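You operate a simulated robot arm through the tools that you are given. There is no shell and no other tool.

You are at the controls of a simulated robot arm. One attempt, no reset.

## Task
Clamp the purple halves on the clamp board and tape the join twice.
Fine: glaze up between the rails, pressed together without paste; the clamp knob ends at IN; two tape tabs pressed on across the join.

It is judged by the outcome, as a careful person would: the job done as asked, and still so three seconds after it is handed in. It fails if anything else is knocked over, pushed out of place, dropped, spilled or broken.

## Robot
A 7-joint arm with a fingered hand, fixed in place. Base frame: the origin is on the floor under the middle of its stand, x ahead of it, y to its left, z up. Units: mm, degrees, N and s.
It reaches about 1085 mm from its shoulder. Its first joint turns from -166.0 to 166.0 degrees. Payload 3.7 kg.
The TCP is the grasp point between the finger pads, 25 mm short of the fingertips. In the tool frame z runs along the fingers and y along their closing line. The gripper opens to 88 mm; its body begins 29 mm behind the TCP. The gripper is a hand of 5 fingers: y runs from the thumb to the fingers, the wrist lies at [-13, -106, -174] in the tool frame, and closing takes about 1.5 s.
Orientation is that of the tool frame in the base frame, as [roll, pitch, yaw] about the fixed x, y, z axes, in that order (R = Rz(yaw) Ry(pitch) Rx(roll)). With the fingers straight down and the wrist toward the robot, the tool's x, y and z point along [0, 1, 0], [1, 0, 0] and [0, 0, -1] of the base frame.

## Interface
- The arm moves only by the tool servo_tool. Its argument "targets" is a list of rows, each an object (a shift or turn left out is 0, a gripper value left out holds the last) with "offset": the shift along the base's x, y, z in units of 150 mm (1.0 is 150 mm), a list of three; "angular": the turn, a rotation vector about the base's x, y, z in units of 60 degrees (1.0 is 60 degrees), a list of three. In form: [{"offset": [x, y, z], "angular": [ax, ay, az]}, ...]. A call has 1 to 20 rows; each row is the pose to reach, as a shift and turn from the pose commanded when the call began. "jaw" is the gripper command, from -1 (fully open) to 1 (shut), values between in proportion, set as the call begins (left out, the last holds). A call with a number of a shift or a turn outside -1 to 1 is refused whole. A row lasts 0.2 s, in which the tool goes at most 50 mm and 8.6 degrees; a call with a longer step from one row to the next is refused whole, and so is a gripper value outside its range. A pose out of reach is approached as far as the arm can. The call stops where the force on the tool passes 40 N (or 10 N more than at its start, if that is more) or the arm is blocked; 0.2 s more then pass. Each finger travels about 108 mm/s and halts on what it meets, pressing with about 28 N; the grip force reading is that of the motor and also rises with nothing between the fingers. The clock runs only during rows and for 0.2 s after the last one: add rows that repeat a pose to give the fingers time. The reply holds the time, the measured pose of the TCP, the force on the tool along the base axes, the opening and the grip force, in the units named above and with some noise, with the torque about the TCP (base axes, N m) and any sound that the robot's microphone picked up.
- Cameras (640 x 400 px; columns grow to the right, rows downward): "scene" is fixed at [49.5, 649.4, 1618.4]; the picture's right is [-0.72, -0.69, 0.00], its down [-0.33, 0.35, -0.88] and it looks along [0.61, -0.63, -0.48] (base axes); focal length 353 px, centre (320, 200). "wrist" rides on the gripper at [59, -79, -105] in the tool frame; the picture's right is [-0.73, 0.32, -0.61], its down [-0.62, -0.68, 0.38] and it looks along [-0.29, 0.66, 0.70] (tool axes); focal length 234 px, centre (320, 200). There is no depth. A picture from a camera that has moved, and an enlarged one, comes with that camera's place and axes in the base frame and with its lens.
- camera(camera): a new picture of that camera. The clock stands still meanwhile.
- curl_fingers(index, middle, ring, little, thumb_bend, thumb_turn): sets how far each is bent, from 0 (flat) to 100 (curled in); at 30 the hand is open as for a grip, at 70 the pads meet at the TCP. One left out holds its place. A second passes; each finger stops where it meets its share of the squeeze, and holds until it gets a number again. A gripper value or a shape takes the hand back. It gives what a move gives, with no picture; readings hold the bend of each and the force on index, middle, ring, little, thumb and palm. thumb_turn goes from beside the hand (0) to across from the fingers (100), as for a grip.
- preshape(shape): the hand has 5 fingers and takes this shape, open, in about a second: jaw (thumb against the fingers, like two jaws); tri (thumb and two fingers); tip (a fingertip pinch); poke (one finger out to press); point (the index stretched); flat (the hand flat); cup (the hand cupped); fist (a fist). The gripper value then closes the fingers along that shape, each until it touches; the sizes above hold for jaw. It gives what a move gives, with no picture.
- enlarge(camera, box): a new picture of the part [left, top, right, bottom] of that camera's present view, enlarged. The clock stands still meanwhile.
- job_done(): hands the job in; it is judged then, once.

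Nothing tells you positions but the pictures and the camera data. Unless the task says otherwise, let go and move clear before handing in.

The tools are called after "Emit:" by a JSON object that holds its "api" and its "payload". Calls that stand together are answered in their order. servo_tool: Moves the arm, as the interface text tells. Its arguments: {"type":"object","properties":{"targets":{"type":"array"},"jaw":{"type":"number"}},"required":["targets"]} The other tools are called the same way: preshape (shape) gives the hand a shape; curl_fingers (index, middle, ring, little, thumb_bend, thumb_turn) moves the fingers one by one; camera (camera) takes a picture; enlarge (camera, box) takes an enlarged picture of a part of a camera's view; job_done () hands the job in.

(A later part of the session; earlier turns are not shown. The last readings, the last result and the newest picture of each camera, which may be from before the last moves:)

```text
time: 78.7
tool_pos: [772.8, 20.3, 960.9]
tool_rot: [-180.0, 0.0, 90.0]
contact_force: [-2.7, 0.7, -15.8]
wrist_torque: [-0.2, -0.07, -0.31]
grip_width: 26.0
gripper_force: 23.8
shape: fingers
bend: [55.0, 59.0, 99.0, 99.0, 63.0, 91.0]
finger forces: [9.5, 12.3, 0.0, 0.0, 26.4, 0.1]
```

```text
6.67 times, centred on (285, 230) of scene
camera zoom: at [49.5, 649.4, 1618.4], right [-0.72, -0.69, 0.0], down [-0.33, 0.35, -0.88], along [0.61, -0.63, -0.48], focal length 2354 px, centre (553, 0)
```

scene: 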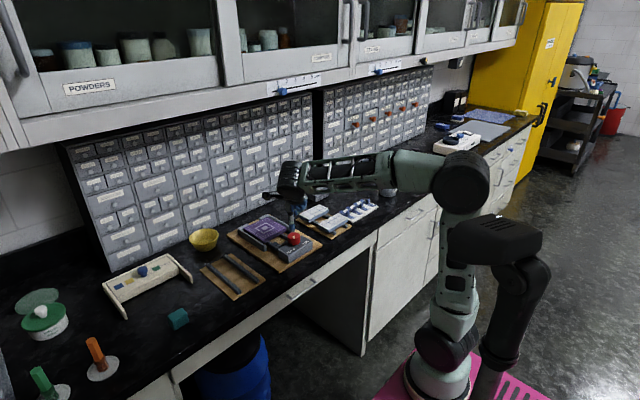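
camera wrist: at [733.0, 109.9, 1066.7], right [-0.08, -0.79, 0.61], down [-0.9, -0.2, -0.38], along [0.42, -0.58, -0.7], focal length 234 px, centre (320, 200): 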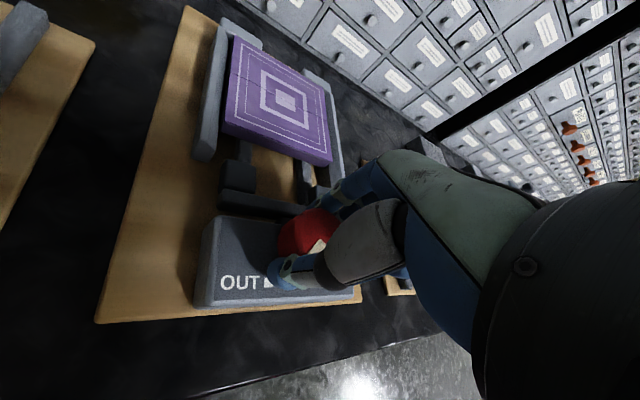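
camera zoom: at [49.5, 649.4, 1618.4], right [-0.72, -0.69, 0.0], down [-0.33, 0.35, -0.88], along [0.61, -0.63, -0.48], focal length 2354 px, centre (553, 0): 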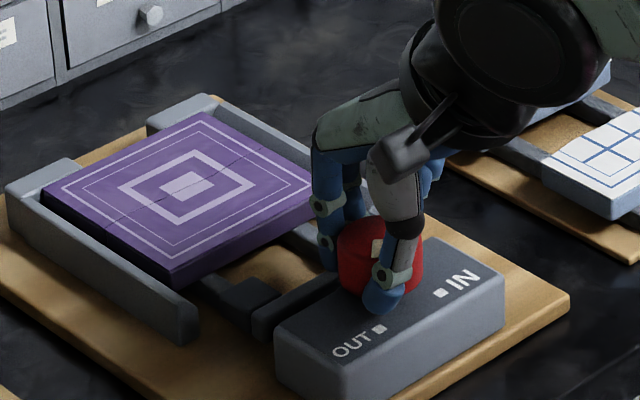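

The thumb is sticking to the knob and winding up sideways rather than slipping, and the torque is still rising. I'll continue turning and watch.

Emit:
{"api": "servo_tool", "payload": {"targets": [{"angular": [0, 0, 0.06]}, {"angular": [0, 0, 0.12]}, {"angular": [0, 0, 0.18]}, {"angular": [0, 0, 0.25]}, {"angular": [0, 0, 0.25]}]}}

Emit:
{"api": "enlarge", "payload": {"camera": "wrist", "box": [190, 120, 370, 320]}}

Emit:
{"api": "enlarge", "payload": {"camera": "scene", "box": [240, 200, 330, 260]}}

```text
time: 79.9
tool_pos: [771.8, 20.8, 960.9]
tool_rot: [-180.0, 0.0, 105.1]
contact_force: [-2.1, 4.9, -23.9]
wrist_torque: [-0.19, -0.12, -0.3]
grip_width: 22.5
gripper_force: 23.6
shape: fingers
bend: [55.0, 60.0, 99.0, 99.0, 65.0, 89.0]
finger forces: [8.5, 13.2, 0.0, 0.0, 26.4, 0.0]
```

```text
2.00 times, centred on (280, 220) of wrist
camera zoom: at [681.3, 57.1, 1065.8], right [0.5, -0.62, 0.61], down [-0.5, -0.78, -0.38], along [0.71, -0.11, -0.7], focal length 468 px, centre (400, 160)
```

zoom: 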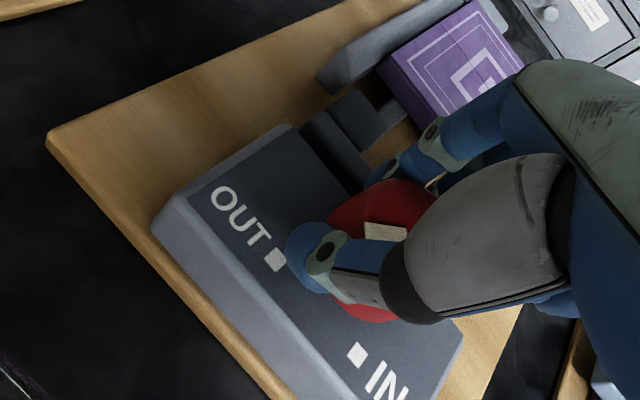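

```text
6.67 times, centred on (285, 230) of scene
camera zoom: at [49.5, 649.4, 1618.4], right [-0.72, -0.69, 0.0], down [-0.33, 0.35, -0.88], along [0.61, -0.63, -0.48], focal length 2354 px, centre (553, 0)
```

zoom: 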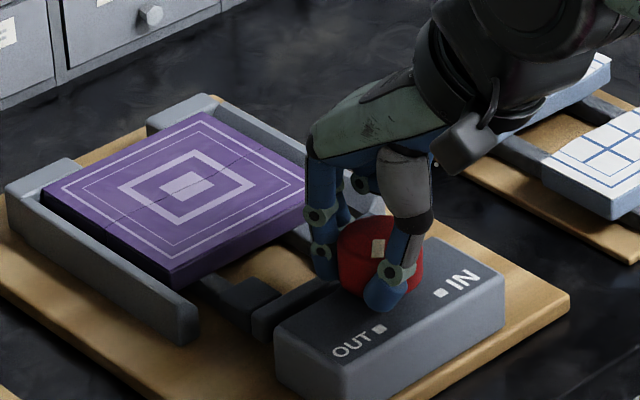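

The torque saturates around 0.3 N·m, partly because the grip has built up a 24 N vertical load that uses up friction. I'll ease down a few mm to relieve it, then turn further.

Emit:
{"api": "servo_tool", "payload": {"targets": [{"offset": [0, 0, -0.01]}, {"offset": [0, 0, -0.02]}, {"offset": [0, 0, -0.02]}]}}

Emit:
{"api": "servo_tool", "payload": {"targets": [{"angular": [0, 0, 0.06]}, {"angular": [0, 0, 0.12]}, {"angular": [0, 0, 0.18]}, {"angular": [0, 0, 0.25]}, {"angular": [0, 0, 0.25]}]}}

Emit:
{"api": "enlarge", "payload": {"camera": "wrist", "box": [190, 120, 370, 320]}}

Emit:
{"api": "enlarge", "payload": {"camera": "scene", "box": [240, 200, 330, 260]}}

```text
time: 80.7
tool_pos: [771.9, 22.0, 958.7]
tool_rot: [179.8, 0.0, 104.9]
contact_force: [-3.9, 8.0, -6.6]
wrist_torque: [0.03, 0.05, -0.09]
grip_width: 21.6
gripper_force: 23.0
shape: fingers
bend: [55.0, 60.0, 99.0, 99.0, 66.0, 89.0]
finger forces: [8.2, 9.9, 0.0, 0.0, 27.4, 0.0]
```

```text
time: 81.9
tool_pos: [771.5, 21.0, 958.6]
tool_rot: [-179.9, 0.0, 120.1]
contact_force: [-6.4, 13.9, -17.0]
wrist_torque: [-0.04, -0.03, -0.23]
grip_width: 17.6
gripper_force: 25.9
shape: fingers
bend: [56.0, 61.0, 99.0, 99.0, 71.0, 88.0]
finger forces: [8.3, 11.4, 0.0, 0.0, 31.3, 0.1]
```

```text
2.00 times, centred on (280, 220) of wrist
camera zoom: at [674.7, 32.7, 1062.9], right [0.64, -0.47, 0.61], down [-0.28, -0.88, -0.38], along [0.71, 0.08, -0.7], focal length 468 px, centre (400, 160)
```

zoom: 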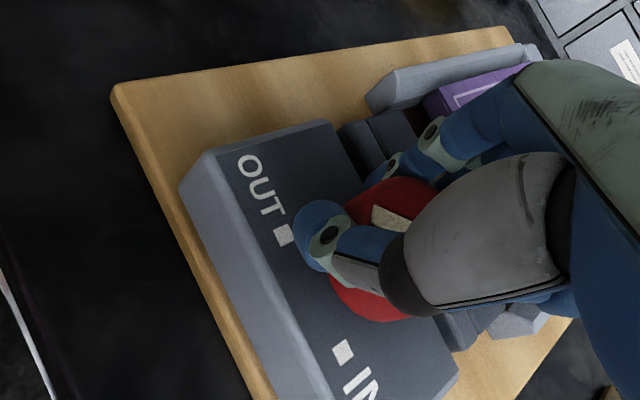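

```text
6.67 times, centred on (285, 230) of scene
camera zoom: at [49.5, 649.4, 1618.4], right [-0.72, -0.69, 0.0], down [-0.33, 0.35, -0.88], along [0.61, -0.63, -0.48], focal length 2354 px, centre (553, 0)
```

zoom: 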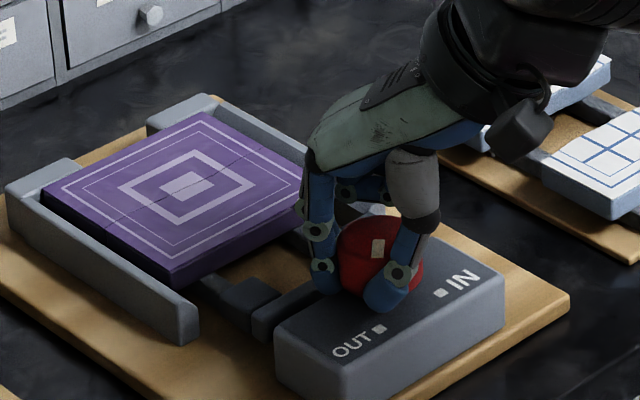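

The thumb is just being bent sideways, so this grip can't deliver enough torque. I'll open, rise, and set up a stronger grip with three fingers against the thumb, starting from a smaller yaw.

Emit:
{"api": "curl_fingers", "payload": {"index": 34, "middle": 34, "thumb_bend": 34, "thumb_turn": 98}}

Emit:
{"api": "servo_tool", "payload": {"targets": [{"offset": [0, 0, 0.1]}, {"offset": [0, 0, 0.25]}, {"offset": [0, 0, 0.4]}, {"offset": [0, 0, 0.5]}, {"offset": [0, 0, 0.5]}]}}

Emit:
{"api": "camera", "payload": {"camera": "wrist"}}

Emit:
{"api": "enlarge", "payload": {"camera": "scene", "box": [240, 190, 330, 260]}}

```text
time: 82.9
tool_pos: [770.8, 19.8, 958.1]
tool_rot: [-180.0, 0.0, 119.9]
contact_force: [0.2, -0.6, 0.6]
wrist_torque: [0.03, 0.02, 0.0]
grip_width: 75.9
gripper_force: 0.1
shape: fingers
bend: [34.0, 34.0, 99.0, 99.0, 34.0, 96.0]
finger forces: [0.0, 0.1, 0.0, 0.1, 0.0, 0.0]
```

```text
time: 84.1
tool_pos: [771.0, 20.8, 1032.6]
tool_rot: [-179.9, 0.0, 119.9]
contact_force: [0.0, 0.4, -0.7]
wrist_torque: [0.01, 0.01, 0.02]
grip_width: 76.1
gripper_force: 0.1
shape: fingers
bend: [34.0, 34.0, 99.0, 99.0, 34.0, 96.0]
finger forces: [0.1, 0.0, 0.0, 0.1, 0.1, 0.0]
```

```text
taken
camera wrist: at [674.5, 32.0, 1138.4], right [0.64, -0.47, 0.61], down [-0.28, -0.88, -0.38], along [0.71, 0.08, -0.7], focal length 234 px, centre (320, 200)
```

wrist: 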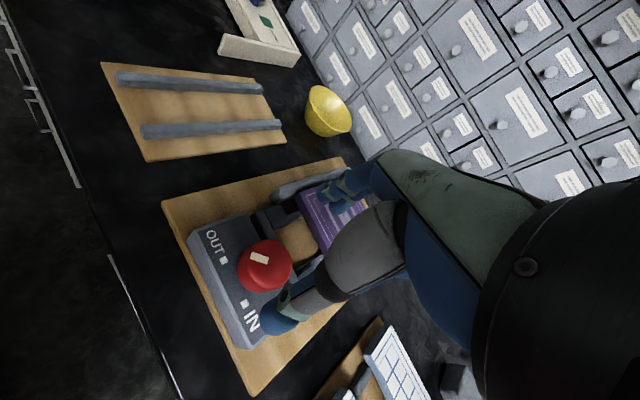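

```text
5.71 times, centred on (285, 225) of scene
camera zoom: at [49.5, 649.4, 1618.4], right [-0.72, -0.69, 0.0], down [-0.33, 0.35, -0.88], along [0.61, -0.63, -0.48], focal length 2018 px, centre (520, 57)
```

zoom: 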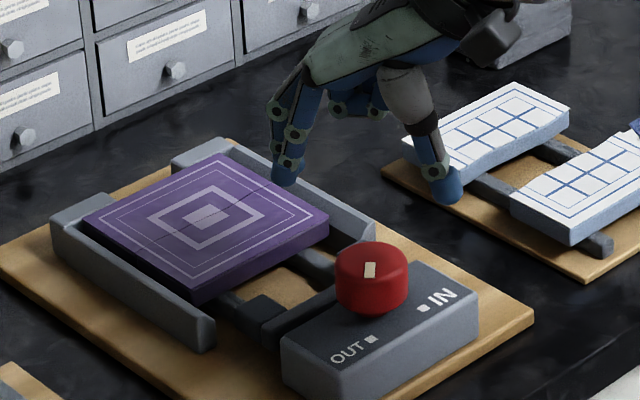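

Emit:
{"api": "enlarge", "payload": {"camera": "wrist", "box": [180, 190, 340, 350]}}

Emit:
{"api": "enlarge", "payload": {"camera": "scene", "box": [280, 225, 310, 250]}}

```text
2.50 times, centred on (260, 270) of wrist
camera zoom: at [674.5, 32.0, 1138.4], right [0.64, -0.47, 0.61], down [-0.28, -0.88, -0.38], along [0.71, 0.08, -0.7], focal length 585 px, centre (470, 25)
```

zoom: 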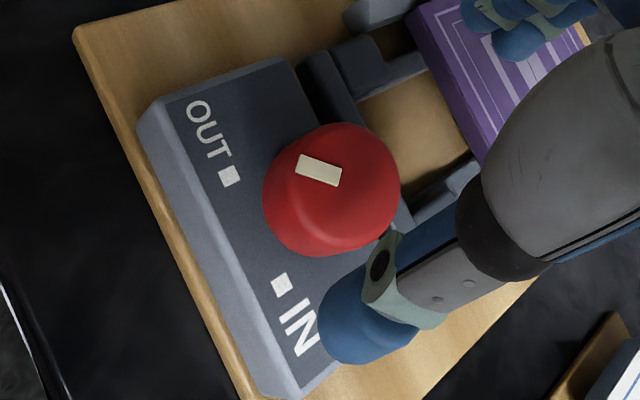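

```text
16.00 times, centred on (295, 238) of scene
camera zoom: at [49.5, 649.4, 1618.4], right [-0.72, -0.69, 0.0], down [-0.33, 0.35, -0.88], along [0.61, -0.63, -0.48], focal length 5650 px, centre (720, -400)
```

zoom: 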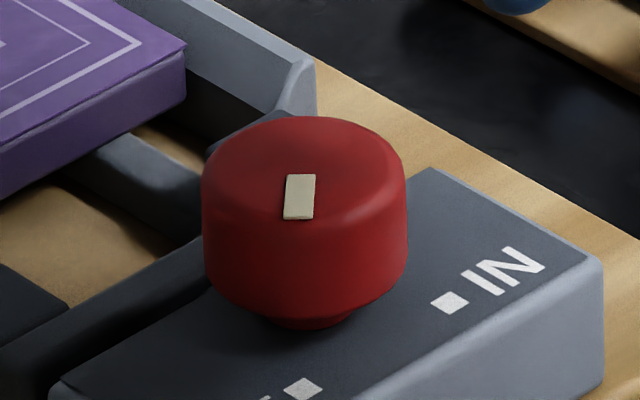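

The pointer is still at OUT and the knob sits on a stem, with its side wall at about z 940–958. I'll rotate the hand back to yaw 30° and offset it 10 mm, so index, middle and ring wrap one side.

Emit:
{"api": "servo_tool", "payload": {"targets": [{"angular": [0, 0, -0.1]}, {"angular": [0, 0, -0.2]}, {"angular": [0, 0, -0.3]}, {"angular": [0, 0, -0.4]}, {"angular": [0, 0, -0.5]}, {"angular": [0, 0, -0.6]}, {"angular": [0, 0, -0.7]}, {"angular": [0, 0, -0.8]}, {"angular": [0, 0, -0.8]}]}}

Emit:
{"api": "servo_tool", "payload": {"targets": [{"offset": [0.01, 0.01, 0], "angular": [0, 0, -0.1]}, {"offset": [0.02, 0.02, 0], "angular": [0, 0, -0.2]}, {"offset": [0.03, 0.03, 0], "angular": [0, 0, -0.3]}, {"offset": [0.04, 0.03, 0], "angular": [0, 0, -0.4]}, {"offset": [0.05, 0.035, 0], "angular": [0, 0, -0.5]}, {"offset": [0.06, 0.037, 0], "angular": [0, 0, -0.6]}, {"offset": [0.06, 0.037, 0], "angular": [0, 0, -0.7]}, {"offset": [0.06, 0.037, 0], "angular": [0, 0, -0.7]}]}}

Emit:
{"api": "curl_fingers", "payload": {"index": 34, "middle": 34, "ring": 34, "thumb_bend": 34, "thumb_turn": 100}}

Emit:
{"api": "camera", "payload": {"camera": "wrist"}}

Emit:
{"api": "enlarge", "payload": {"camera": "scene", "box": [240, 180, 330, 260]}}

```text
time: 86.1
tool_pos: [771.6, 20.6, 1031.8]
tool_rot: [-179.9, 0.0, 71.9]
contact_force: [0.6, 0.5, 0.2]
wrist_torque: [0.05, 0.03, 0.02]
grip_width: 75.9
gripper_force: 0.0
shape: fingers
bend: [34.0, 34.0, 99.0, 99.0, 34.0, 96.0]
finger forces: [0.1, 0.0, 0.1, 0.0, 0.1, 0.1]
```

```text
time: 87.9
tool_pos: [779.8, 25.7, 1032.6]
tool_rot: [180.0, 0.0, 29.9]
contact_force: [0.5, 0.3, 0.6]
wrist_torque: [-0.01, -0.03, -0.01]
grip_width: 76.1
gripper_force: 0.1
shape: fingers
bend: [34.0, 34.0, 99.0, 99.0, 34.0, 96.0]
finger forces: [0.1, 0.0, 0.1, 0.0, 0.0, 0.0]
```

```text
time: 88.9
tool_pos: [780.5, 26.2, 1033.5]
tool_rot: [-180.0, 0.0, 30.1]
contact_force: [-0.6, 0.5, -0.5]
wrist_torque: [0.01, 0.01, -0.01]
grip_width: 76.1
gripper_force: 0.0
shape: fingers
bend: [34.0, 34.0, 34.0, 99.0, 34.0, 98.0]
finger forces: [0.1, 0.0, 0.1, 0.0, 0.0, 0.1]
```

```text
taken
camera wrist: at [792.5, 123.4, 1138.4], right [-0.47, -0.64, 0.61], down [-0.88, 0.28, -0.38], along [0.08, -0.71, -0.7], focal length 234 px, centre (320, 200)
```

wrist: 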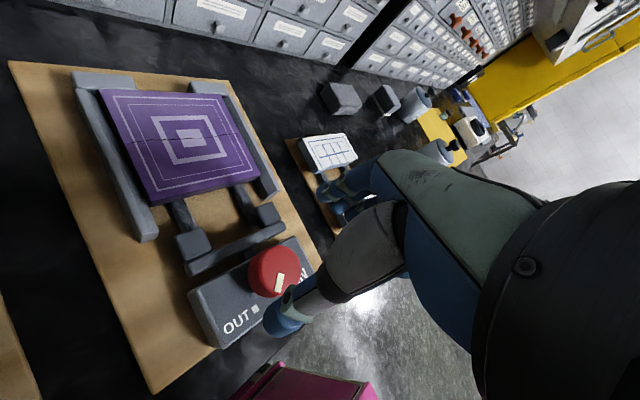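

```text
5.00 times, centred on (285, 220) of scene
camera zoom: at [49.5, 649.4, 1618.4], right [-0.72, -0.69, 0.0], down [-0.33, 0.35, -0.88], along [0.61, -0.63, -0.48], focal length 1766 px, centre (495, 100)
```

zoom: 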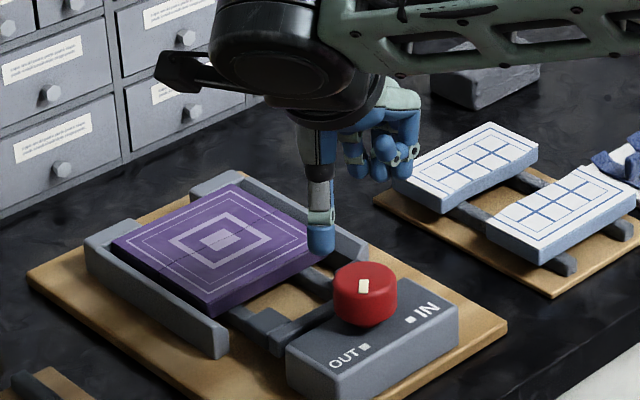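

Emit:
{"api": "servo_tool", "payload": {"targets": [{"offset": [0, 0, -0.12]}, {"offset": [0, 0, -0.24]}, {"offset": [0, 0, -0.36]}, {"offset": [0, 0, -0.44]}, {"offset": [0, 0, -0.49]}, {"offset": [0, 0, -0.5]}, {"offset": [0, 0, -0.5]}]}}

Emit:
{"api": "curl_fingers", "payload": {"index": 50, "middle": 50, "ring": 50, "thumb_bend": 50, "thumb_turn": 94}}

Emit:
{"api": "enlarge", "payload": {"camera": "wrist", "box": [200, 140, 400, 340]}}

Emit:
{"api": "enlarge", "payload": {"camera": "scene", "box": [260, 200, 330, 260]}}

```text
time: 90.5
tool_pos: [781.3, 25.8, 958.4]
tool_rot: [-180.0, -0.1, 30.0]
contact_force: [-0.1, 0.1, 0.2]
wrist_torque: [-0.02, 0.05, -0.03]
grip_width: 76.0
gripper_force: 0.0
shape: fingers
bend: [34.0, 34.0, 34.0, 99.0, 34.0, 98.0]
finger forces: [0.1, 0.0, 0.0, 0.1, 0.0, 0.0]
```

```text
time: 91.5
tool_pos: [780.6, 24.9, 958.3]
tool_rot: [180.0, 0.0, 30.0]
contact_force: [-0.3, -0.6, 0.1]
wrist_torque: [0.0, 0.03, 0.02]
grip_width: 42.5
gripper_force: 0.1
shape: fingers
bend: [50.0, 50.0, 50.0, 99.0, 50.0, 94.0]
finger forces: [0.1, 0.0, 0.1, 0.1, 0.0, 0.0]
```

```text
2.00 times, centred on (300, 240) of wrist
camera zoom: at [792.7, 123.9, 1063.3], right [-0.47, -0.64, 0.61], down [-0.88, 0.28, -0.38], along [0.08, -0.71, -0.7], focal length 468 px, centre (360, 120)
```

zoom: 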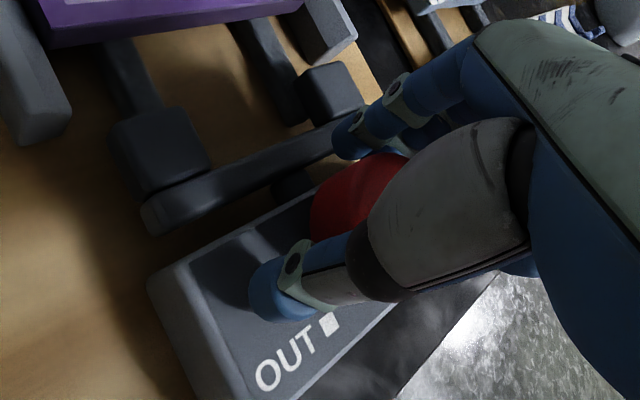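

```text
6.67 times, centred on (295, 230) of scene
camera zoom: at [49.5, 649.4, 1618.4], right [-0.72, -0.69, 0.0], down [-0.33, 0.35, -0.88], along [0.61, -0.63, -0.48], focal length 2354 px, centre (487, 0)
```

zoom: 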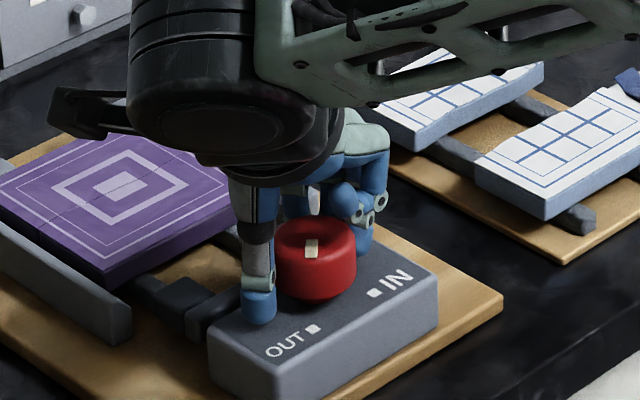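

Emit:
{"api": "curl_fingers", "payload": {"thumb_turn": 100}}

Emit:
{"api": "servo_tool", "payload": {"targets": [{"offset": [-0.012, -0.004, 0]}, {"offset": [-0.012, -0.004, 0]}]}}

Emit:
{"api": "curl_fingers", "payload": {"index": 57, "middle": 57, "ring": 57, "thumb_bend": 57}}

Emit:
{"api": "enlarge", "payload": {"camera": "wrist", "box": [200, 140, 400, 340]}}

```text
time: 92.5
tool_pos: [780.5, 25.7, 959.0]
tool_rot: [180.0, 0.0, 30.0]
contact_force: [0.0, 0.1, 0.3]
wrist_torque: [0.02, -0.01, -0.02]
grip_width: 42.0
gripper_force: 0.1
shape: fingers
bend: [50.0, 50.0, 50.0, 99.0, 50.0, 100.0]
finger forces: [0.0, 0.0, 0.0, 0.1, 0.0, 0.0]
```

```text
time: 93.1
tool_pos: [778.7, 26.3, 958.4]
tool_rot: [179.9, 0.0, 30.0]
contact_force: [0.8, -0.2, -0.7]
wrist_torque: [0.02, 0.02, 0.01]
grip_width: 42.2
gripper_force: 0.0
shape: fingers
bend: [50.0, 50.0, 50.0, 99.0, 50.0, 100.0]
finger forces: [0.0, 0.1, 0.1, 0.0, 0.1, 0.0]
```

```text
time: 94.1
tool_pos: [778.3, 27.0, 958.1]
tool_rot: [180.0, 0.0, 30.0]
contact_force: [0.7, -1.8, -0.9]
wrist_torque: [0.01, 0.0, 0.04]
grip_width: 31.1
gripper_force: 1.9
shape: fingers
bend: [55.0, 53.0, 55.0, 99.0, 54.0, 100.0]
finger forces: [0.4, 1.8, 0.4, 0.0, 1.0, 0.0]
```

```text
2.00 times, centred on (300, 240) of wrist
camera zoom: at [791.0, 123.2, 1063.5], right [-0.47, -0.64, 0.61], down [-0.88, 0.28, -0.38], along [0.08, -0.71, -0.7], focal length 468 px, centre (360, 120)
```

zoom: 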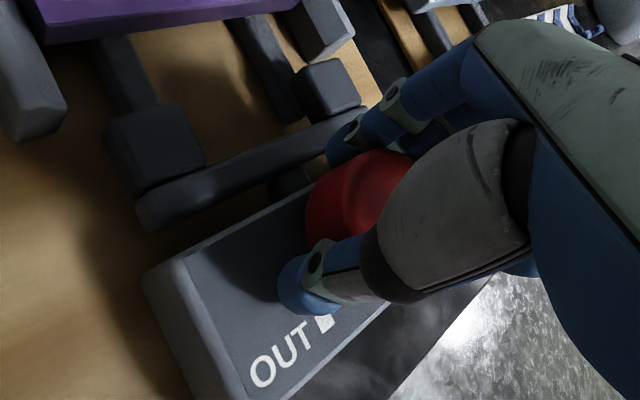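

Emit:
{"api": "curl_fingers", "payload": {"index": 80, "middle": 80, "ring": 80, "thumb_bend": 92}}

```text
time: 95.1
tool_pos: [779.8, 23.8, 957.8]
tool_rot: [-180.0, 0.1, 29.9]
contact_force: [10.6, -20.3, -7.9]
wrist_torque: [-0.24, -0.14, 0.28]
grip_width: 25.9
gripper_force: 20.0
shape: fingers
bend: [58.0, 58.0, 60.0, 99.0, 58.0, 100.0]
finger forces: [9.3, 11.3, 10.5, 0.1, 9.1, 0.0]
```

Emit:
{"api": "curl_fingers", "payload": {"thumb_bend": 100}}

```text
time: 96.1
tool_pos: [778.5, 25.5, 956.6]
tool_rot: [-179.9, 0.1, 29.9]
contact_force: [-10.1, -9.5, -24.4]
wrist_torque: [-0.29, 0.17, -0.02]
grip_width: 21.4
gripper_force: 29.8
shape: fingers
bend: [56.0, 56.0, 59.0, 99.0, 61.0, 98.0]
finger forces: [8.1, 11.6, 13.0, 0.0, 27.1, 0.0]
```

Emit:
{"api": "servo_tool", "payload": {"targets": [{"offset": [0, 0, -0.01]}, {"offset": [0, 0, -0.018]}, {"offset": [0, 0, -0.018]}]}}

```text
time: 96.9
tool_pos: [778.5, 25.0, 955.5]
tool_rot: [-180.0, 0.0, 30.0]
contact_force: [-9.6, -6.4, -11.9]
wrist_torque: [-0.11, 0.11, 0.01]
grip_width: 20.2
gripper_force: 27.4
shape: fingers
bend: [57.0, 57.0, 60.0, 99.0, 61.0, 98.0]
finger forces: [7.9, 9.2, 11.7, 0.1, 25.3, 0.1]
```

Emit:
{"api": "servo_tool", "payload": {"targets": [{"offset": [-0.0025, 0.0039, 0], "angular": [0, 0, 0.0833]}, {"offset": [-0.0053, 0.0076, 0], "angular": [0, 0, 0.1667]}, {"offset": [-0.0085, 0.011, 0], "angular": [0, 0, 0.25]}, {"offset": [-0.0085, 0.011, 0], "angular": [0, 0, 0.25]}]}}

Emit:
{"api": "enlarge", "payload": {"camera": "wrist", "box": [200, 140, 400, 340]}}

Emit:
{"api": "enlarge", "payload": {"camera": "scene", "box": [270, 215, 320, 255]}}

```text
time: 97.9
tool_pos: [777.8, 26.5, 955.4]
tool_rot: [-180.0, 0.0, 45.0]
contact_force: [-9.3, -10.1, -14.0]
wrist_torque: [-0.09, 0.15, -0.16]
grip_width: 19.4
gripper_force: 28.3
shape: fingers
bend: [57.0, 58.0, 61.0, 99.0, 62.0, 97.0]
finger forces: [8.4, 10.2, 13.9, 0.0, 24.1, 0.1]
```

```text
2.00 times, centred on (300, 240) of wrist
camera zoom: at [763.9, 123.5, 1060.6], right [-0.28, -0.74, 0.61], down [-0.92, 0.04, -0.38], along [0.26, -0.67, -0.7], focal length 468 px, centre (360, 120)
```

zoom: 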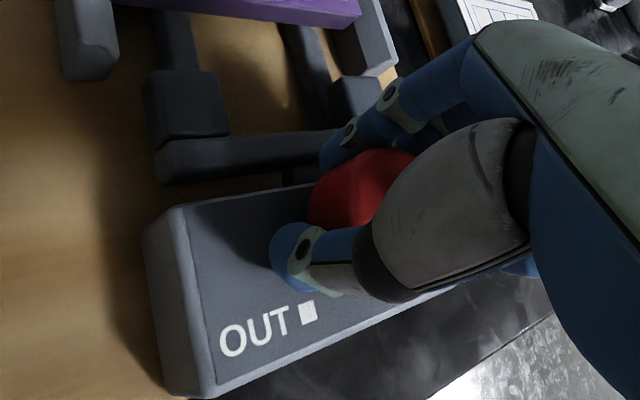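

```text
10.00 times, centred on (295, 235) of scene
camera zoom: at [49.5, 649.4, 1618.4], right [-0.72, -0.69, 0.0], down [-0.33, 0.35, -0.88], along [0.61, -0.63, -0.48], focal length 3531 px, centre (570, -150)
```

zoom: 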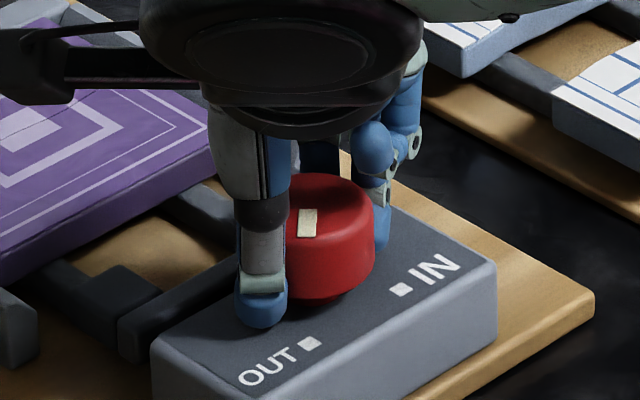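

Emit:
{"api": "servo_tool", "payload": {"targets": [{"offset": [-0.0034, 0.0031, -0.003], "angular": [0, 0, 0.0833]}, {"offset": [-0.0071, 0.0059, -0.006], "angular": [0, 0, 0.1667]}, {"offset": [-0.011, 0.0085, -0.008], "angular": [0, 0, 0.25]}, {"offset": [-0.011, 0.0085, -0.008], "angular": [0, 0, 0.25]}]}}

Emit:
{"api": "enlarge", "payload": {"camera": "scene", "box": [270, 215, 320, 255]}}

```text
time: 98.9
tool_pos: [774.6, 27.0, 954.3]
tool_rot: [-180.0, 0.0, 60.0]
contact_force: [-9.9, -16.9, -14.5]
wrist_torque: [-0.23, 0.19, -0.37]
grip_width: 15.2
gripper_force: 34.4
shape: fingers
bend: [58.0, 59.0, 64.0, 99.0, 65.0, 94.0]
finger forces: [7.8, 21.5, 16.8, 0.1, 23.0, 0.0]
```

```text
10.00 times, centred on (295, 235) of scene
camera zoom: at [49.5, 649.4, 1618.4], right [-0.72, -0.69, 0.0], down [-0.33, 0.35, -0.88], along [0.61, -0.63, -0.48], focal length 3531 px, centre (570, -150)
```

zoom: 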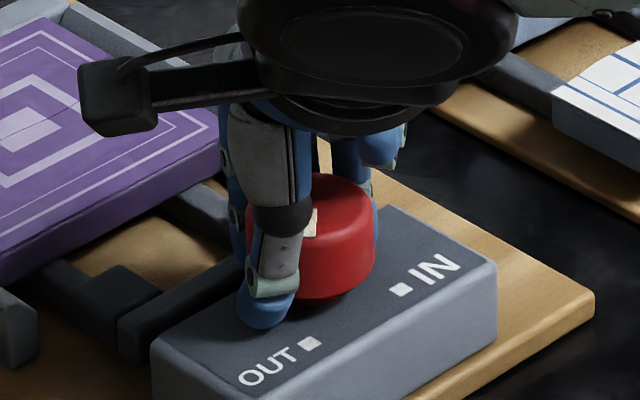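

Emit:
{"api": "servo_tool", "payload": {"targets": [{"offset": [-0.0041, 0.0021, -0.002], "angular": [0, 0, 0.0833]}, {"offset": [-0.0084, 0.0039, -0.004], "angular": [0, 0, 0.1667]}, {"offset": [-0.0129, 0.0053, -0.006], "angular": [0, 0, 0.25]}, {"offset": [-0.0129, 0.0053, -0.006], "angular": [0, 0, 0.25]}]}}

Emit:
{"api": "enlarge", "payload": {"camera": "scene", "box": [270, 215, 320, 255]}}

Emit:
{"api": "enlarge", "payload": {"camera": "wrist", "box": [200, 140, 400, 340]}}

```text
time: 99.9
tool_pos: [774.0, 27.6, 953.3]
tool_rot: [179.9, 0.0, 75.0]
contact_force: [-3.3, -21.8, -15.2]
wrist_torque: [-0.22, 0.12, -0.38]
grip_width: 9.1
gripper_force: 37.3
shape: fingers
bend: [59.0, 59.0, 64.0, 99.0, 70.0, 93.0]
finger forces: [7.2, 29.7, 18.3, 0.0, 19.8, 0.0]
```

```text
10.00 times, centred on (295, 235) of scene
camera zoom: at [49.5, 649.4, 1618.4], right [-0.72, -0.69, 0.0], down [-0.33, 0.35, -0.88], along [0.61, -0.63, -0.48], focal length 3531 px, centre (570, -150)
```

zoom: 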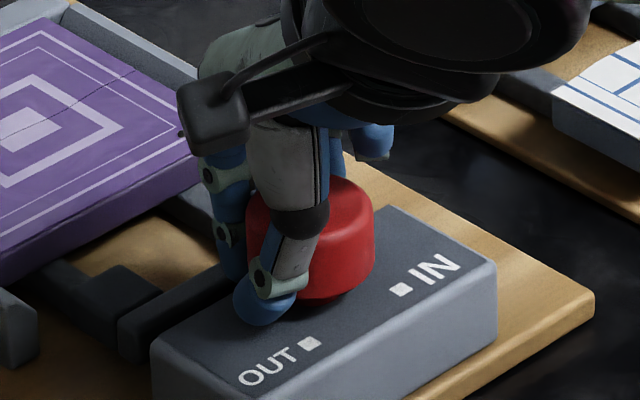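

```text
2.00 times, centred on (300, 240) of wrist
camera zoom: at [714.0, 105.5, 1058.7], right [0.12, -0.79, 0.61], down [-0.82, -0.43, -0.38], along [0.56, -0.45, -0.7], focal length 468 px, centre (360, 120)
```

zoom: 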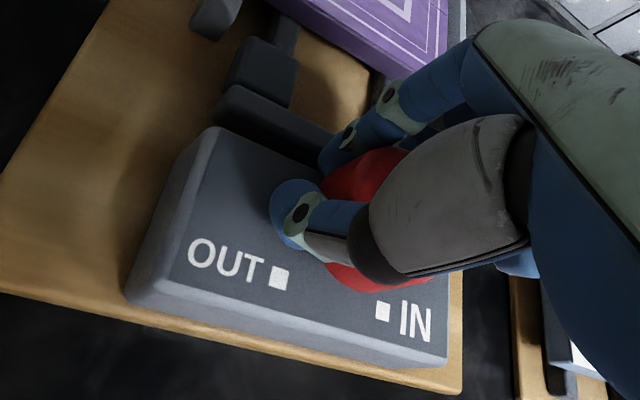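

The thumb slid around the knob again at roughly 0.4 N·m with no movement. That looks like a hard limit, so before forcing it I'll open and test the other direction gently, since a clamp screw may tighten clockwise.

Emit:
{"api": "curl_fingers", "payload": {"index": 34, "middle": 34, "ring": 99, "thumb_bend": 34, "thumb_turn": 99}}

Emit:
{"api": "servo_tool", "payload": {"targets": [{"offset": [-0.012, -0.037, 0.045], "angular": [0, 0, 0.1]}, {"offset": [-0.012, -0.037, 0.045], "angular": [0, 0, 0.2]}, {"offset": [-0.012, -0.037, 0.045], "angular": [0, 0, 0.3]}, {"offset": [-0.012, -0.037, 0.045], "angular": [0, 0, 0.4]}, {"offset": [-0.012, -0.037, 0.045], "angular": [0, 0, 0.4]}]}}

Emit:
{"api": "enlarge", "payload": {"camera": "wrist", "box": [200, 140, 400, 340]}}

Emit:
{"api": "enlarge", "payload": {"camera": "scene", "box": [260, 200, 330, 260]}}

```text
time: 100.9
tool_pos: [775.1, 29.0, 954.7]
tool_rot: [179.9, 0.1, 75.0]
contact_force: [3.0, -10.0, -6.7]
wrist_torque: [0.0, 0.03, -0.01]
grip_width: 76.4
gripper_force: 6.2
shape: fingers
bend: [34.0, 34.0, 64.0, 99.0, 34.0, 97.0]
finger forces: [0.0, 0.1, 11.9, 0.0, 0.0, 0.0]
```

```text
time: 102.1
tool_pos: [771.0, 21.9, 961.1]
tool_rot: [179.9, 0.1, 99.1]
contact_force: [1.9, -15.0, -4.6]
wrist_torque: [-0.11, 0.0, -0.09]
grip_width: 76.0
gripper_force: 6.8
shape: fingers
bend: [34.0, 34.0, 70.0, 99.0, 34.0, 97.0]
finger forces: [0.0, 0.1, 13.5, 0.0, 0.0, 0.1]
```

```text
2.00 times, centred on (300, 240) of wrist
camera zoom: at [686.0, 68.4, 1065.2], right [0.43, -0.67, 0.61], down [-0.58, -0.72, -0.38], along [0.69, -0.18, -0.7], focal length 468 px, centre (360, 120)
```

zoom: 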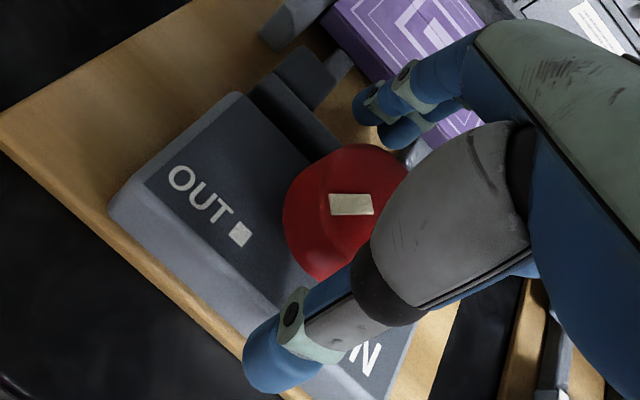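

```text
6.67 times, centred on (295, 230) of scene
camera zoom: at [49.5, 649.4, 1618.4], right [-0.72, -0.69, 0.0], down [-0.33, 0.35, -0.88], along [0.61, -0.63, -0.48], focal length 2354 px, centre (487, 0)
```

zoom: 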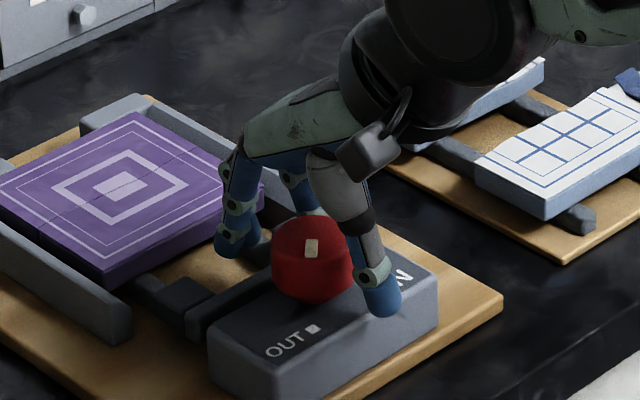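

I left the ring finger hooked on the knob. I'll open it, lift clear, then re-form the two-finger grip.

Emit:
{"api": "curl_fingers", "payload": {"ring": 34}}

Emit:
{"api": "servo_tool", "payload": {"targets": [{"offset": [0, 0, 0.15]}, {"offset": [0, 0, 0.35]}, {"offset": [0, 0, 0.35]}]}}

Emit:
{"api": "curl_fingers", "payload": {"ring": 99}}

Emit:
{"api": "servo_tool", "payload": {"targets": [{"offset": [0, 0, -0.15], "angular": [0, 0, 0.1]}, {"offset": [0, 0, -0.3], "angular": [0, 0, 0.2]}, {"offset": [0, 0, -0.355], "angular": [0, 0, 0.2]}, {"offset": [0, 0, -0.355], "angular": [0, 0, 0.2]}]}}

Emit:
{"api": "curl_fingers", "payload": {"index": 56, "middle": 56, "thumb_bend": 56}}

Emit:
{"api": "curl_fingers", "payload": {"index": 72, "middle": 73, "thumb_bend": 82}}

```text
time: 103.1
tool_pos: [771.4, 24.7, 960.3]
tool_rot: [-180.0, -0.1, 98.9]
contact_force: [0.8, 2.0, 0.6]
wrist_torque: [0.06, 0.0, -0.01]
grip_width: 75.9
gripper_force: 0.0
shape: fingers
bend: [34.0, 34.0, 34.0, 99.0, 34.0, 97.0]
finger forces: [0.1, 0.0, 0.0, 0.0, 0.0, 0.0]
```

```text
time: 103.9
tool_pos: [771.3, 24.5, 1013.0]
tool_rot: [180.0, 0.1, 99.0]
contact_force: [0.1, 0.6, 0.0]
wrist_torque: [0.04, 0.0, -0.04]
grip_width: 76.3
gripper_force: 0.0
shape: fingers
bend: [34.0, 34.0, 34.0, 99.0, 34.0, 97.0]
finger forces: [0.0, 0.0, 0.0, 0.1, 0.0, 0.0]
```

```text
time: 104.9
tool_pos: [771.8, 24.4, 1012.6]
tool_rot: [-180.0, -0.1, 99.0]
contact_force: [0.3, -0.1, -0.4]
wrist_torque: [0.01, 0.02, -0.01]
grip_width: 76.1
gripper_force: 0.1
shape: fingers
bend: [34.0, 34.0, 99.0, 99.0, 34.0, 97.0]
finger forces: [0.1, 0.0, 0.0, 0.0, 0.1, 0.1]
```

```text
time: 105.9
tool_pos: [770.9, 24.7, 958.8]
tool_rot: [179.9, 0.0, 111.0]
contact_force: [0.4, 0.2, 0.2]
wrist_torque: [0.04, -0.01, -0.01]
grip_width: 75.9
gripper_force: 0.1
shape: fingers
bend: [34.0, 34.0, 99.0, 99.0, 34.0, 97.0]
finger forces: [0.0, 0.0, 0.0, 0.0, 0.1, 0.1]
```

```text
time: 106.9
tool_pos: [771.0, 24.3, 959.7]
tool_rot: [180.0, 0.1, 111.0]
contact_force: [-3.1, -1.0, -1.3]
wrist_torque: [-0.05, 0.0, -0.01]
grip_width: 34.8
gripper_force: 2.9
shape: fingers
bend: [55.0, 55.0, 99.0, 99.0, 52.0, 99.0]
finger forces: [0.3, 0.6, 0.0, 0.1, 3.3, 0.1]
```

```text
time: 107.9
tool_pos: [770.8, 23.5, 960.1]
tool_rot: [180.0, 0.0, 111.1]
contact_force: [4.7, 3.1, -4.2]
wrist_torque: [0.07, -0.05, 0.03]
grip_width: 31.4
gripper_force: 14.2
shape: fingers
bend: [57.0, 60.0, 99.0, 99.0, 54.0, 100.0]
finger forces: [9.2, 8.1, 0.0, 0.0, 11.7, 0.0]
```

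Emit:
{"api": "servo_tool", "payload": {"targets": [{"angular": [0, 0, -0.06]}, {"angular": [0, 0, -0.12]}, {"angular": [0, 0, -0.18]}, {"angular": [0, 0, -0.25]}, {"angular": [0, 0, -0.25]}]}}

Emit:
{"api": "enlarge", "payload": {"camera": "wrist", "box": [200, 140, 400, 340]}}

Emit:
{"api": "enlarge", "payload": {"camera": "scene", "box": [260, 210, 320, 255]}}

```text
time: 109.1
tool_pos: [772.1, 24.6, 958.8]
tool_rot: [-179.9, 0.0, 95.9]
contact_force: [10.4, 2.5, -4.9]
wrist_torque: [0.08, -0.13, 0.04]
grip_width: 31.2
gripper_force: 14.4
shape: fingers
bend: [56.0, 59.0, 99.0, 99.0, 56.0, 100.0]
finger forces: [9.8, 9.5, 0.0, 0.0, 9.7, 0.0]
```

```text
2.00 times, centred on (300, 240) of wrist
camera zoom: at [688.7, 74.2, 1064.5], right [0.4, -0.69, 0.61], down [-0.61, -0.69, -0.38], along [0.68, -0.22, -0.7], focal length 468 px, centre (360, 120)
```

zoom: 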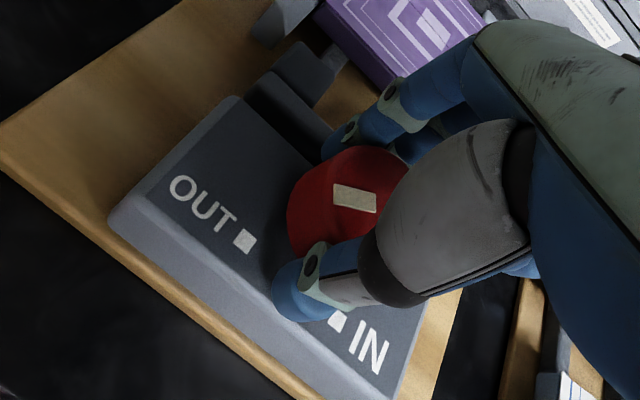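

```text
8.89 times, centred on (290, 232) of scene
camera zoom: at [49.5, 649.4, 1618.4], right [-0.72, -0.69, 0.0], down [-0.33, 0.35, -0.88], along [0.61, -0.63, -0.48], focal length 3139 px, centre (587, -89)
```

zoom: 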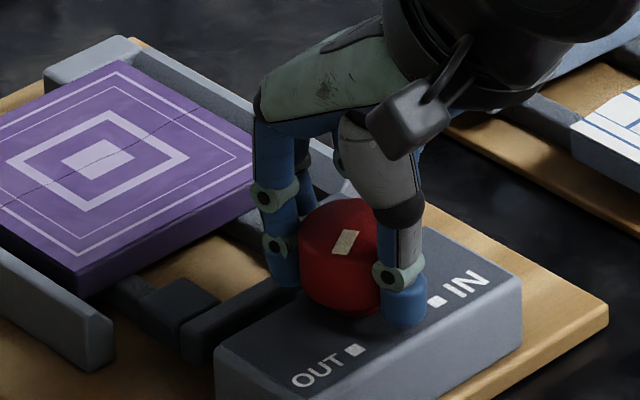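

The knob turns easily clockwise: the pointer moved from 136° to 123° at only 0.04 N·m. So OUT is the counterclockwise end and IN is reached by turning 270° clockwise. I'll keep turning clockwise and watch the jaw.

Emit:
{"api": "servo_tool", "payload": {"targets": [{"angular": [0, 0, -0.1]}, {"angular": [0, 0, -0.2]}, {"angular": [0, 0, -0.3]}, {"angular": [0, 0, -0.4]}, {"angular": [0, 0, -0.5]}, {"angular": [0, 0, -0.5]}]}}

Emit:
{"api": "camera", "payload": {"camera": "wrist"}}

Emit:
{"api": "enlarge", "payload": {"camera": "scene", "box": [240, 205, 320, 260]}}

```text
time: 110.5
tool_pos: [772.2, 23.7, 960.0]
tool_rot: [179.9, 0.1, 65.9]
contact_force: [14.3, -2.6, -5.0]
wrist_torque: [-0.06, -0.25, 0.06]
grip_width: 30.6
gripper_force: 14.7
shape: fingers
bend: [55.0, 58.0, 99.0, 99.0, 57.0, 100.0]
finger forces: [10.9, 10.0, 0.1, 0.0, 8.5, 0.0]
```

```text
taken
camera wrist: at [725.6, 109.2, 1064.6], right [0.0, -0.79, 0.61], down [-0.88, -0.29, -0.38], along [0.48, -0.53, -0.7], focal length 234 px, centre (320, 200)
```

wrist: 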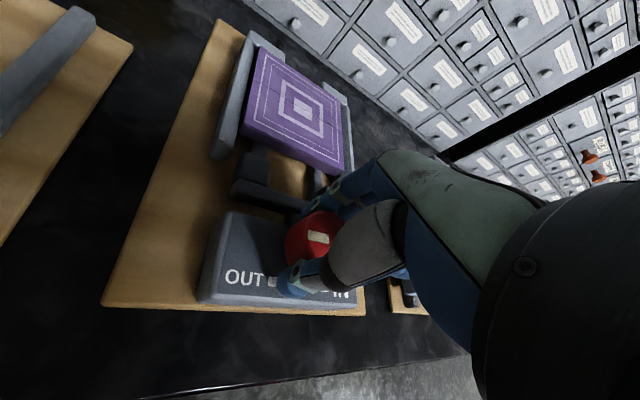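

```text
7.27 times, centred on (280, 232) of scene
camera zoom: at [49.5, 649.4, 1618.4], right [-0.72, -0.69, 0.0], down [-0.33, 0.35, -0.88], along [0.61, -0.63, -0.48], focal length 2568 px, centre (611, -36)
```

zoom: 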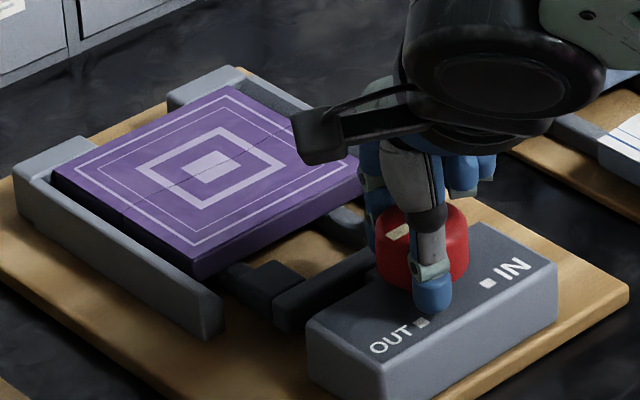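

The jaw is advancing. Continuing clockwise.

Emit:
{"api": "servo_tool", "payload": {"targets": [{"angular": [0, 0, -0.1]}, {"angular": [0, 0, -0.2]}, {"angular": [0, 0, -0.3]}, {"angular": [0, 0, -0.4]}, {"angular": [0, 0, -0.5]}, {"angular": [0, 0, -0.6]}, {"angular": [0, 0, -0.6]}]}}

Emit:
{"api": "camera", "payload": {"camera": "wrist"}}

Emit:
{"api": "enlarge", "payload": {"camera": "scene", "box": [240, 205, 320, 260]}}

```text
time: 112.1
tool_pos: [772.6, 22.5, 959.6]
tool_rot: [180.0, 0.0, 29.9]
contact_force: [14.7, -11.9, -4.4]
wrist_torque: [-0.21, -0.24, 0.03]
grip_width: 31.3
gripper_force: 15.8
shape: fingers
bend: [52.0, 57.0, 99.0, 99.0, 58.0, 99.0]
finger forces: [12.7, 10.9, 0.0, 0.0, 7.7, 0.0]
```

```text
taken
camera wrist: at [784.9, 120.4, 1064.5], right [-0.47, -0.64, 0.61], down [-0.88, 0.28, -0.38], along [0.08, -0.71, -0.7], focal length 234 px, centre (320, 200)
```

wrist: 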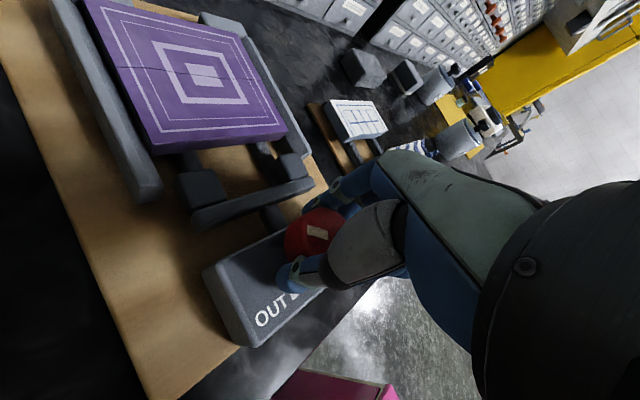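

```text
7.27 times, centred on (280, 232) of scene
camera zoom: at [49.5, 649.4, 1618.4], right [-0.72, -0.69, 0.0], down [-0.33, 0.35, -0.88], along [0.61, -0.63, -0.48], focal length 2568 px, centre (611, -36)
```

zoom: 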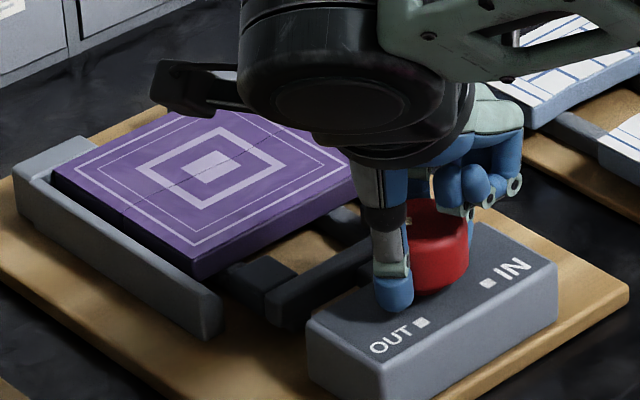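

The pads are getting close to the tile. I'll release, rotate the open hand back around the knob, and regrip for the next turn.

Emit:
{"api": "curl_fingers", "payload": {"index": 34, "middle": 34, "thumb_bend": 34}}

Emit:
{"api": "servo_tool", "payload": {"targets": [{"offset": [0, 0, 0.02], "angular": [0, 0, 0.1]}, {"offset": [0, 0, 0.02], "angular": [0, 0, 0.2]}, {"offset": [0, 0, 0.02], "angular": [0, 0, 0.3]}, {"offset": [0, 0, 0.02], "angular": [0, 0, 0.4]}, {"offset": [0, 0, 0.02], "angular": [0, 0, 0.5]}, {"offset": [0, 0, 0.02], "angular": [0, 0, 0.6]}, {"offset": [0, 0, 0.02], "angular": [0, 0, 0.7]}, {"offset": [0, 0, 0.02], "angular": [0, 0, 0.8]}, {"offset": [0, 0, 0.02], "angular": [0, 0, 0.8]}]}}

Emit:
{"api": "servo_tool", "payload": {"targets": [{"angular": [0, 0, 0.1]}, {"angular": [0, 0, 0.2]}, {"angular": [0, 0, 0.3]}, {"angular": [0, 0, 0.4]}, {"angular": [0, 0, 0.5]}, {"angular": [0, 0, 0.6]}, {"angular": [0, 0, 0.7]}, {"angular": [0, 0, 0.8]}, {"angular": [0, 0, 0.8]}]}}

Emit:
{"api": "camera", "payload": {"camera": "wrist"}}

Emit:
{"api": "enlarge", "payload": {"camera": "scene", "box": [240, 205, 320, 260]}}

```text
time: 113.1
tool_pos: [772.5, 24.4, 959.7]
tool_rot: [-180.0, 0.0, 30.0]
contact_force: [0.0, 0.4, 0.9]
wrist_torque: [-0.01, -0.02, 0.02]
grip_width: 76.1
gripper_force: 0.0
shape: fingers
bend: [34.0, 34.0, 99.0, 99.0, 34.0, 97.0]
finger forces: [0.0, 0.0, 0.0, 0.0, 0.0, 0.0]
```

```text
time: 115.1
tool_pos: [771.8, 24.2, 962.3]
tool_rot: [180.0, 0.0, 78.0]
contact_force: [0.9, 0.0, 0.1]
wrist_torque: [0.0, 0.01, 0.0]
grip_width: 75.9
gripper_force: 0.1
shape: fingers
bend: [34.0, 34.0, 99.0, 99.0, 34.0, 97.0]
finger forces: [0.0, 0.0, 0.0, 0.0, 0.0, 0.0]
```

```text
time: 117.1
tool_pos: [772.4, 23.2, 963.6]
tool_rot: [-179.9, 0.0, 126.1]
contact_force: [0.6, 0.3, 0.7]
wrist_torque: [0.01, 0.01, 0.01]
grip_width: 76.1
gripper_force: 0.1
shape: fingers
bend: [34.0, 34.0, 99.0, 99.0, 34.0, 97.0]
finger forces: [0.0, 0.0, 0.1, 0.0, 0.0, 0.0]
```

```text
taken
camera wrist: at [674.7, 24.4, 1067.9], right [0.69, -0.4, 0.61], down [-0.18, -0.91, -0.38], along [0.7, 0.15, -0.7], focal length 234 px, centre (320, 200)
```

wrist: 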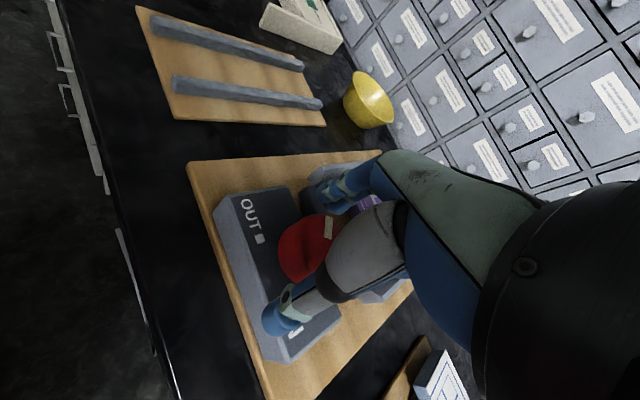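

```text
7.27 times, centred on (280, 232) of scene
camera zoom: at [49.5, 649.4, 1618.4], right [-0.72, -0.69, 0.0], down [-0.33, 0.35, -0.88], along [0.61, -0.63, -0.48], focal length 2568 px, centre (611, -36)
```

zoom: 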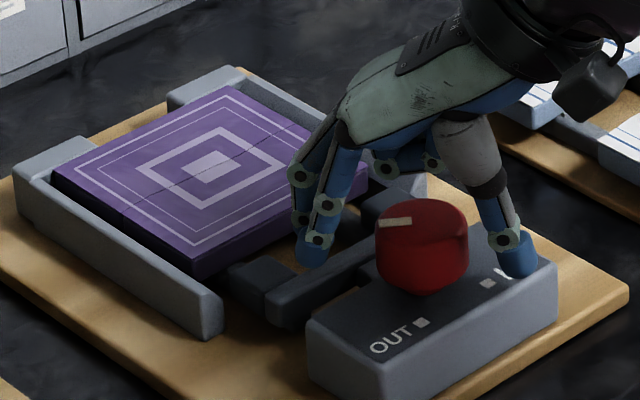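

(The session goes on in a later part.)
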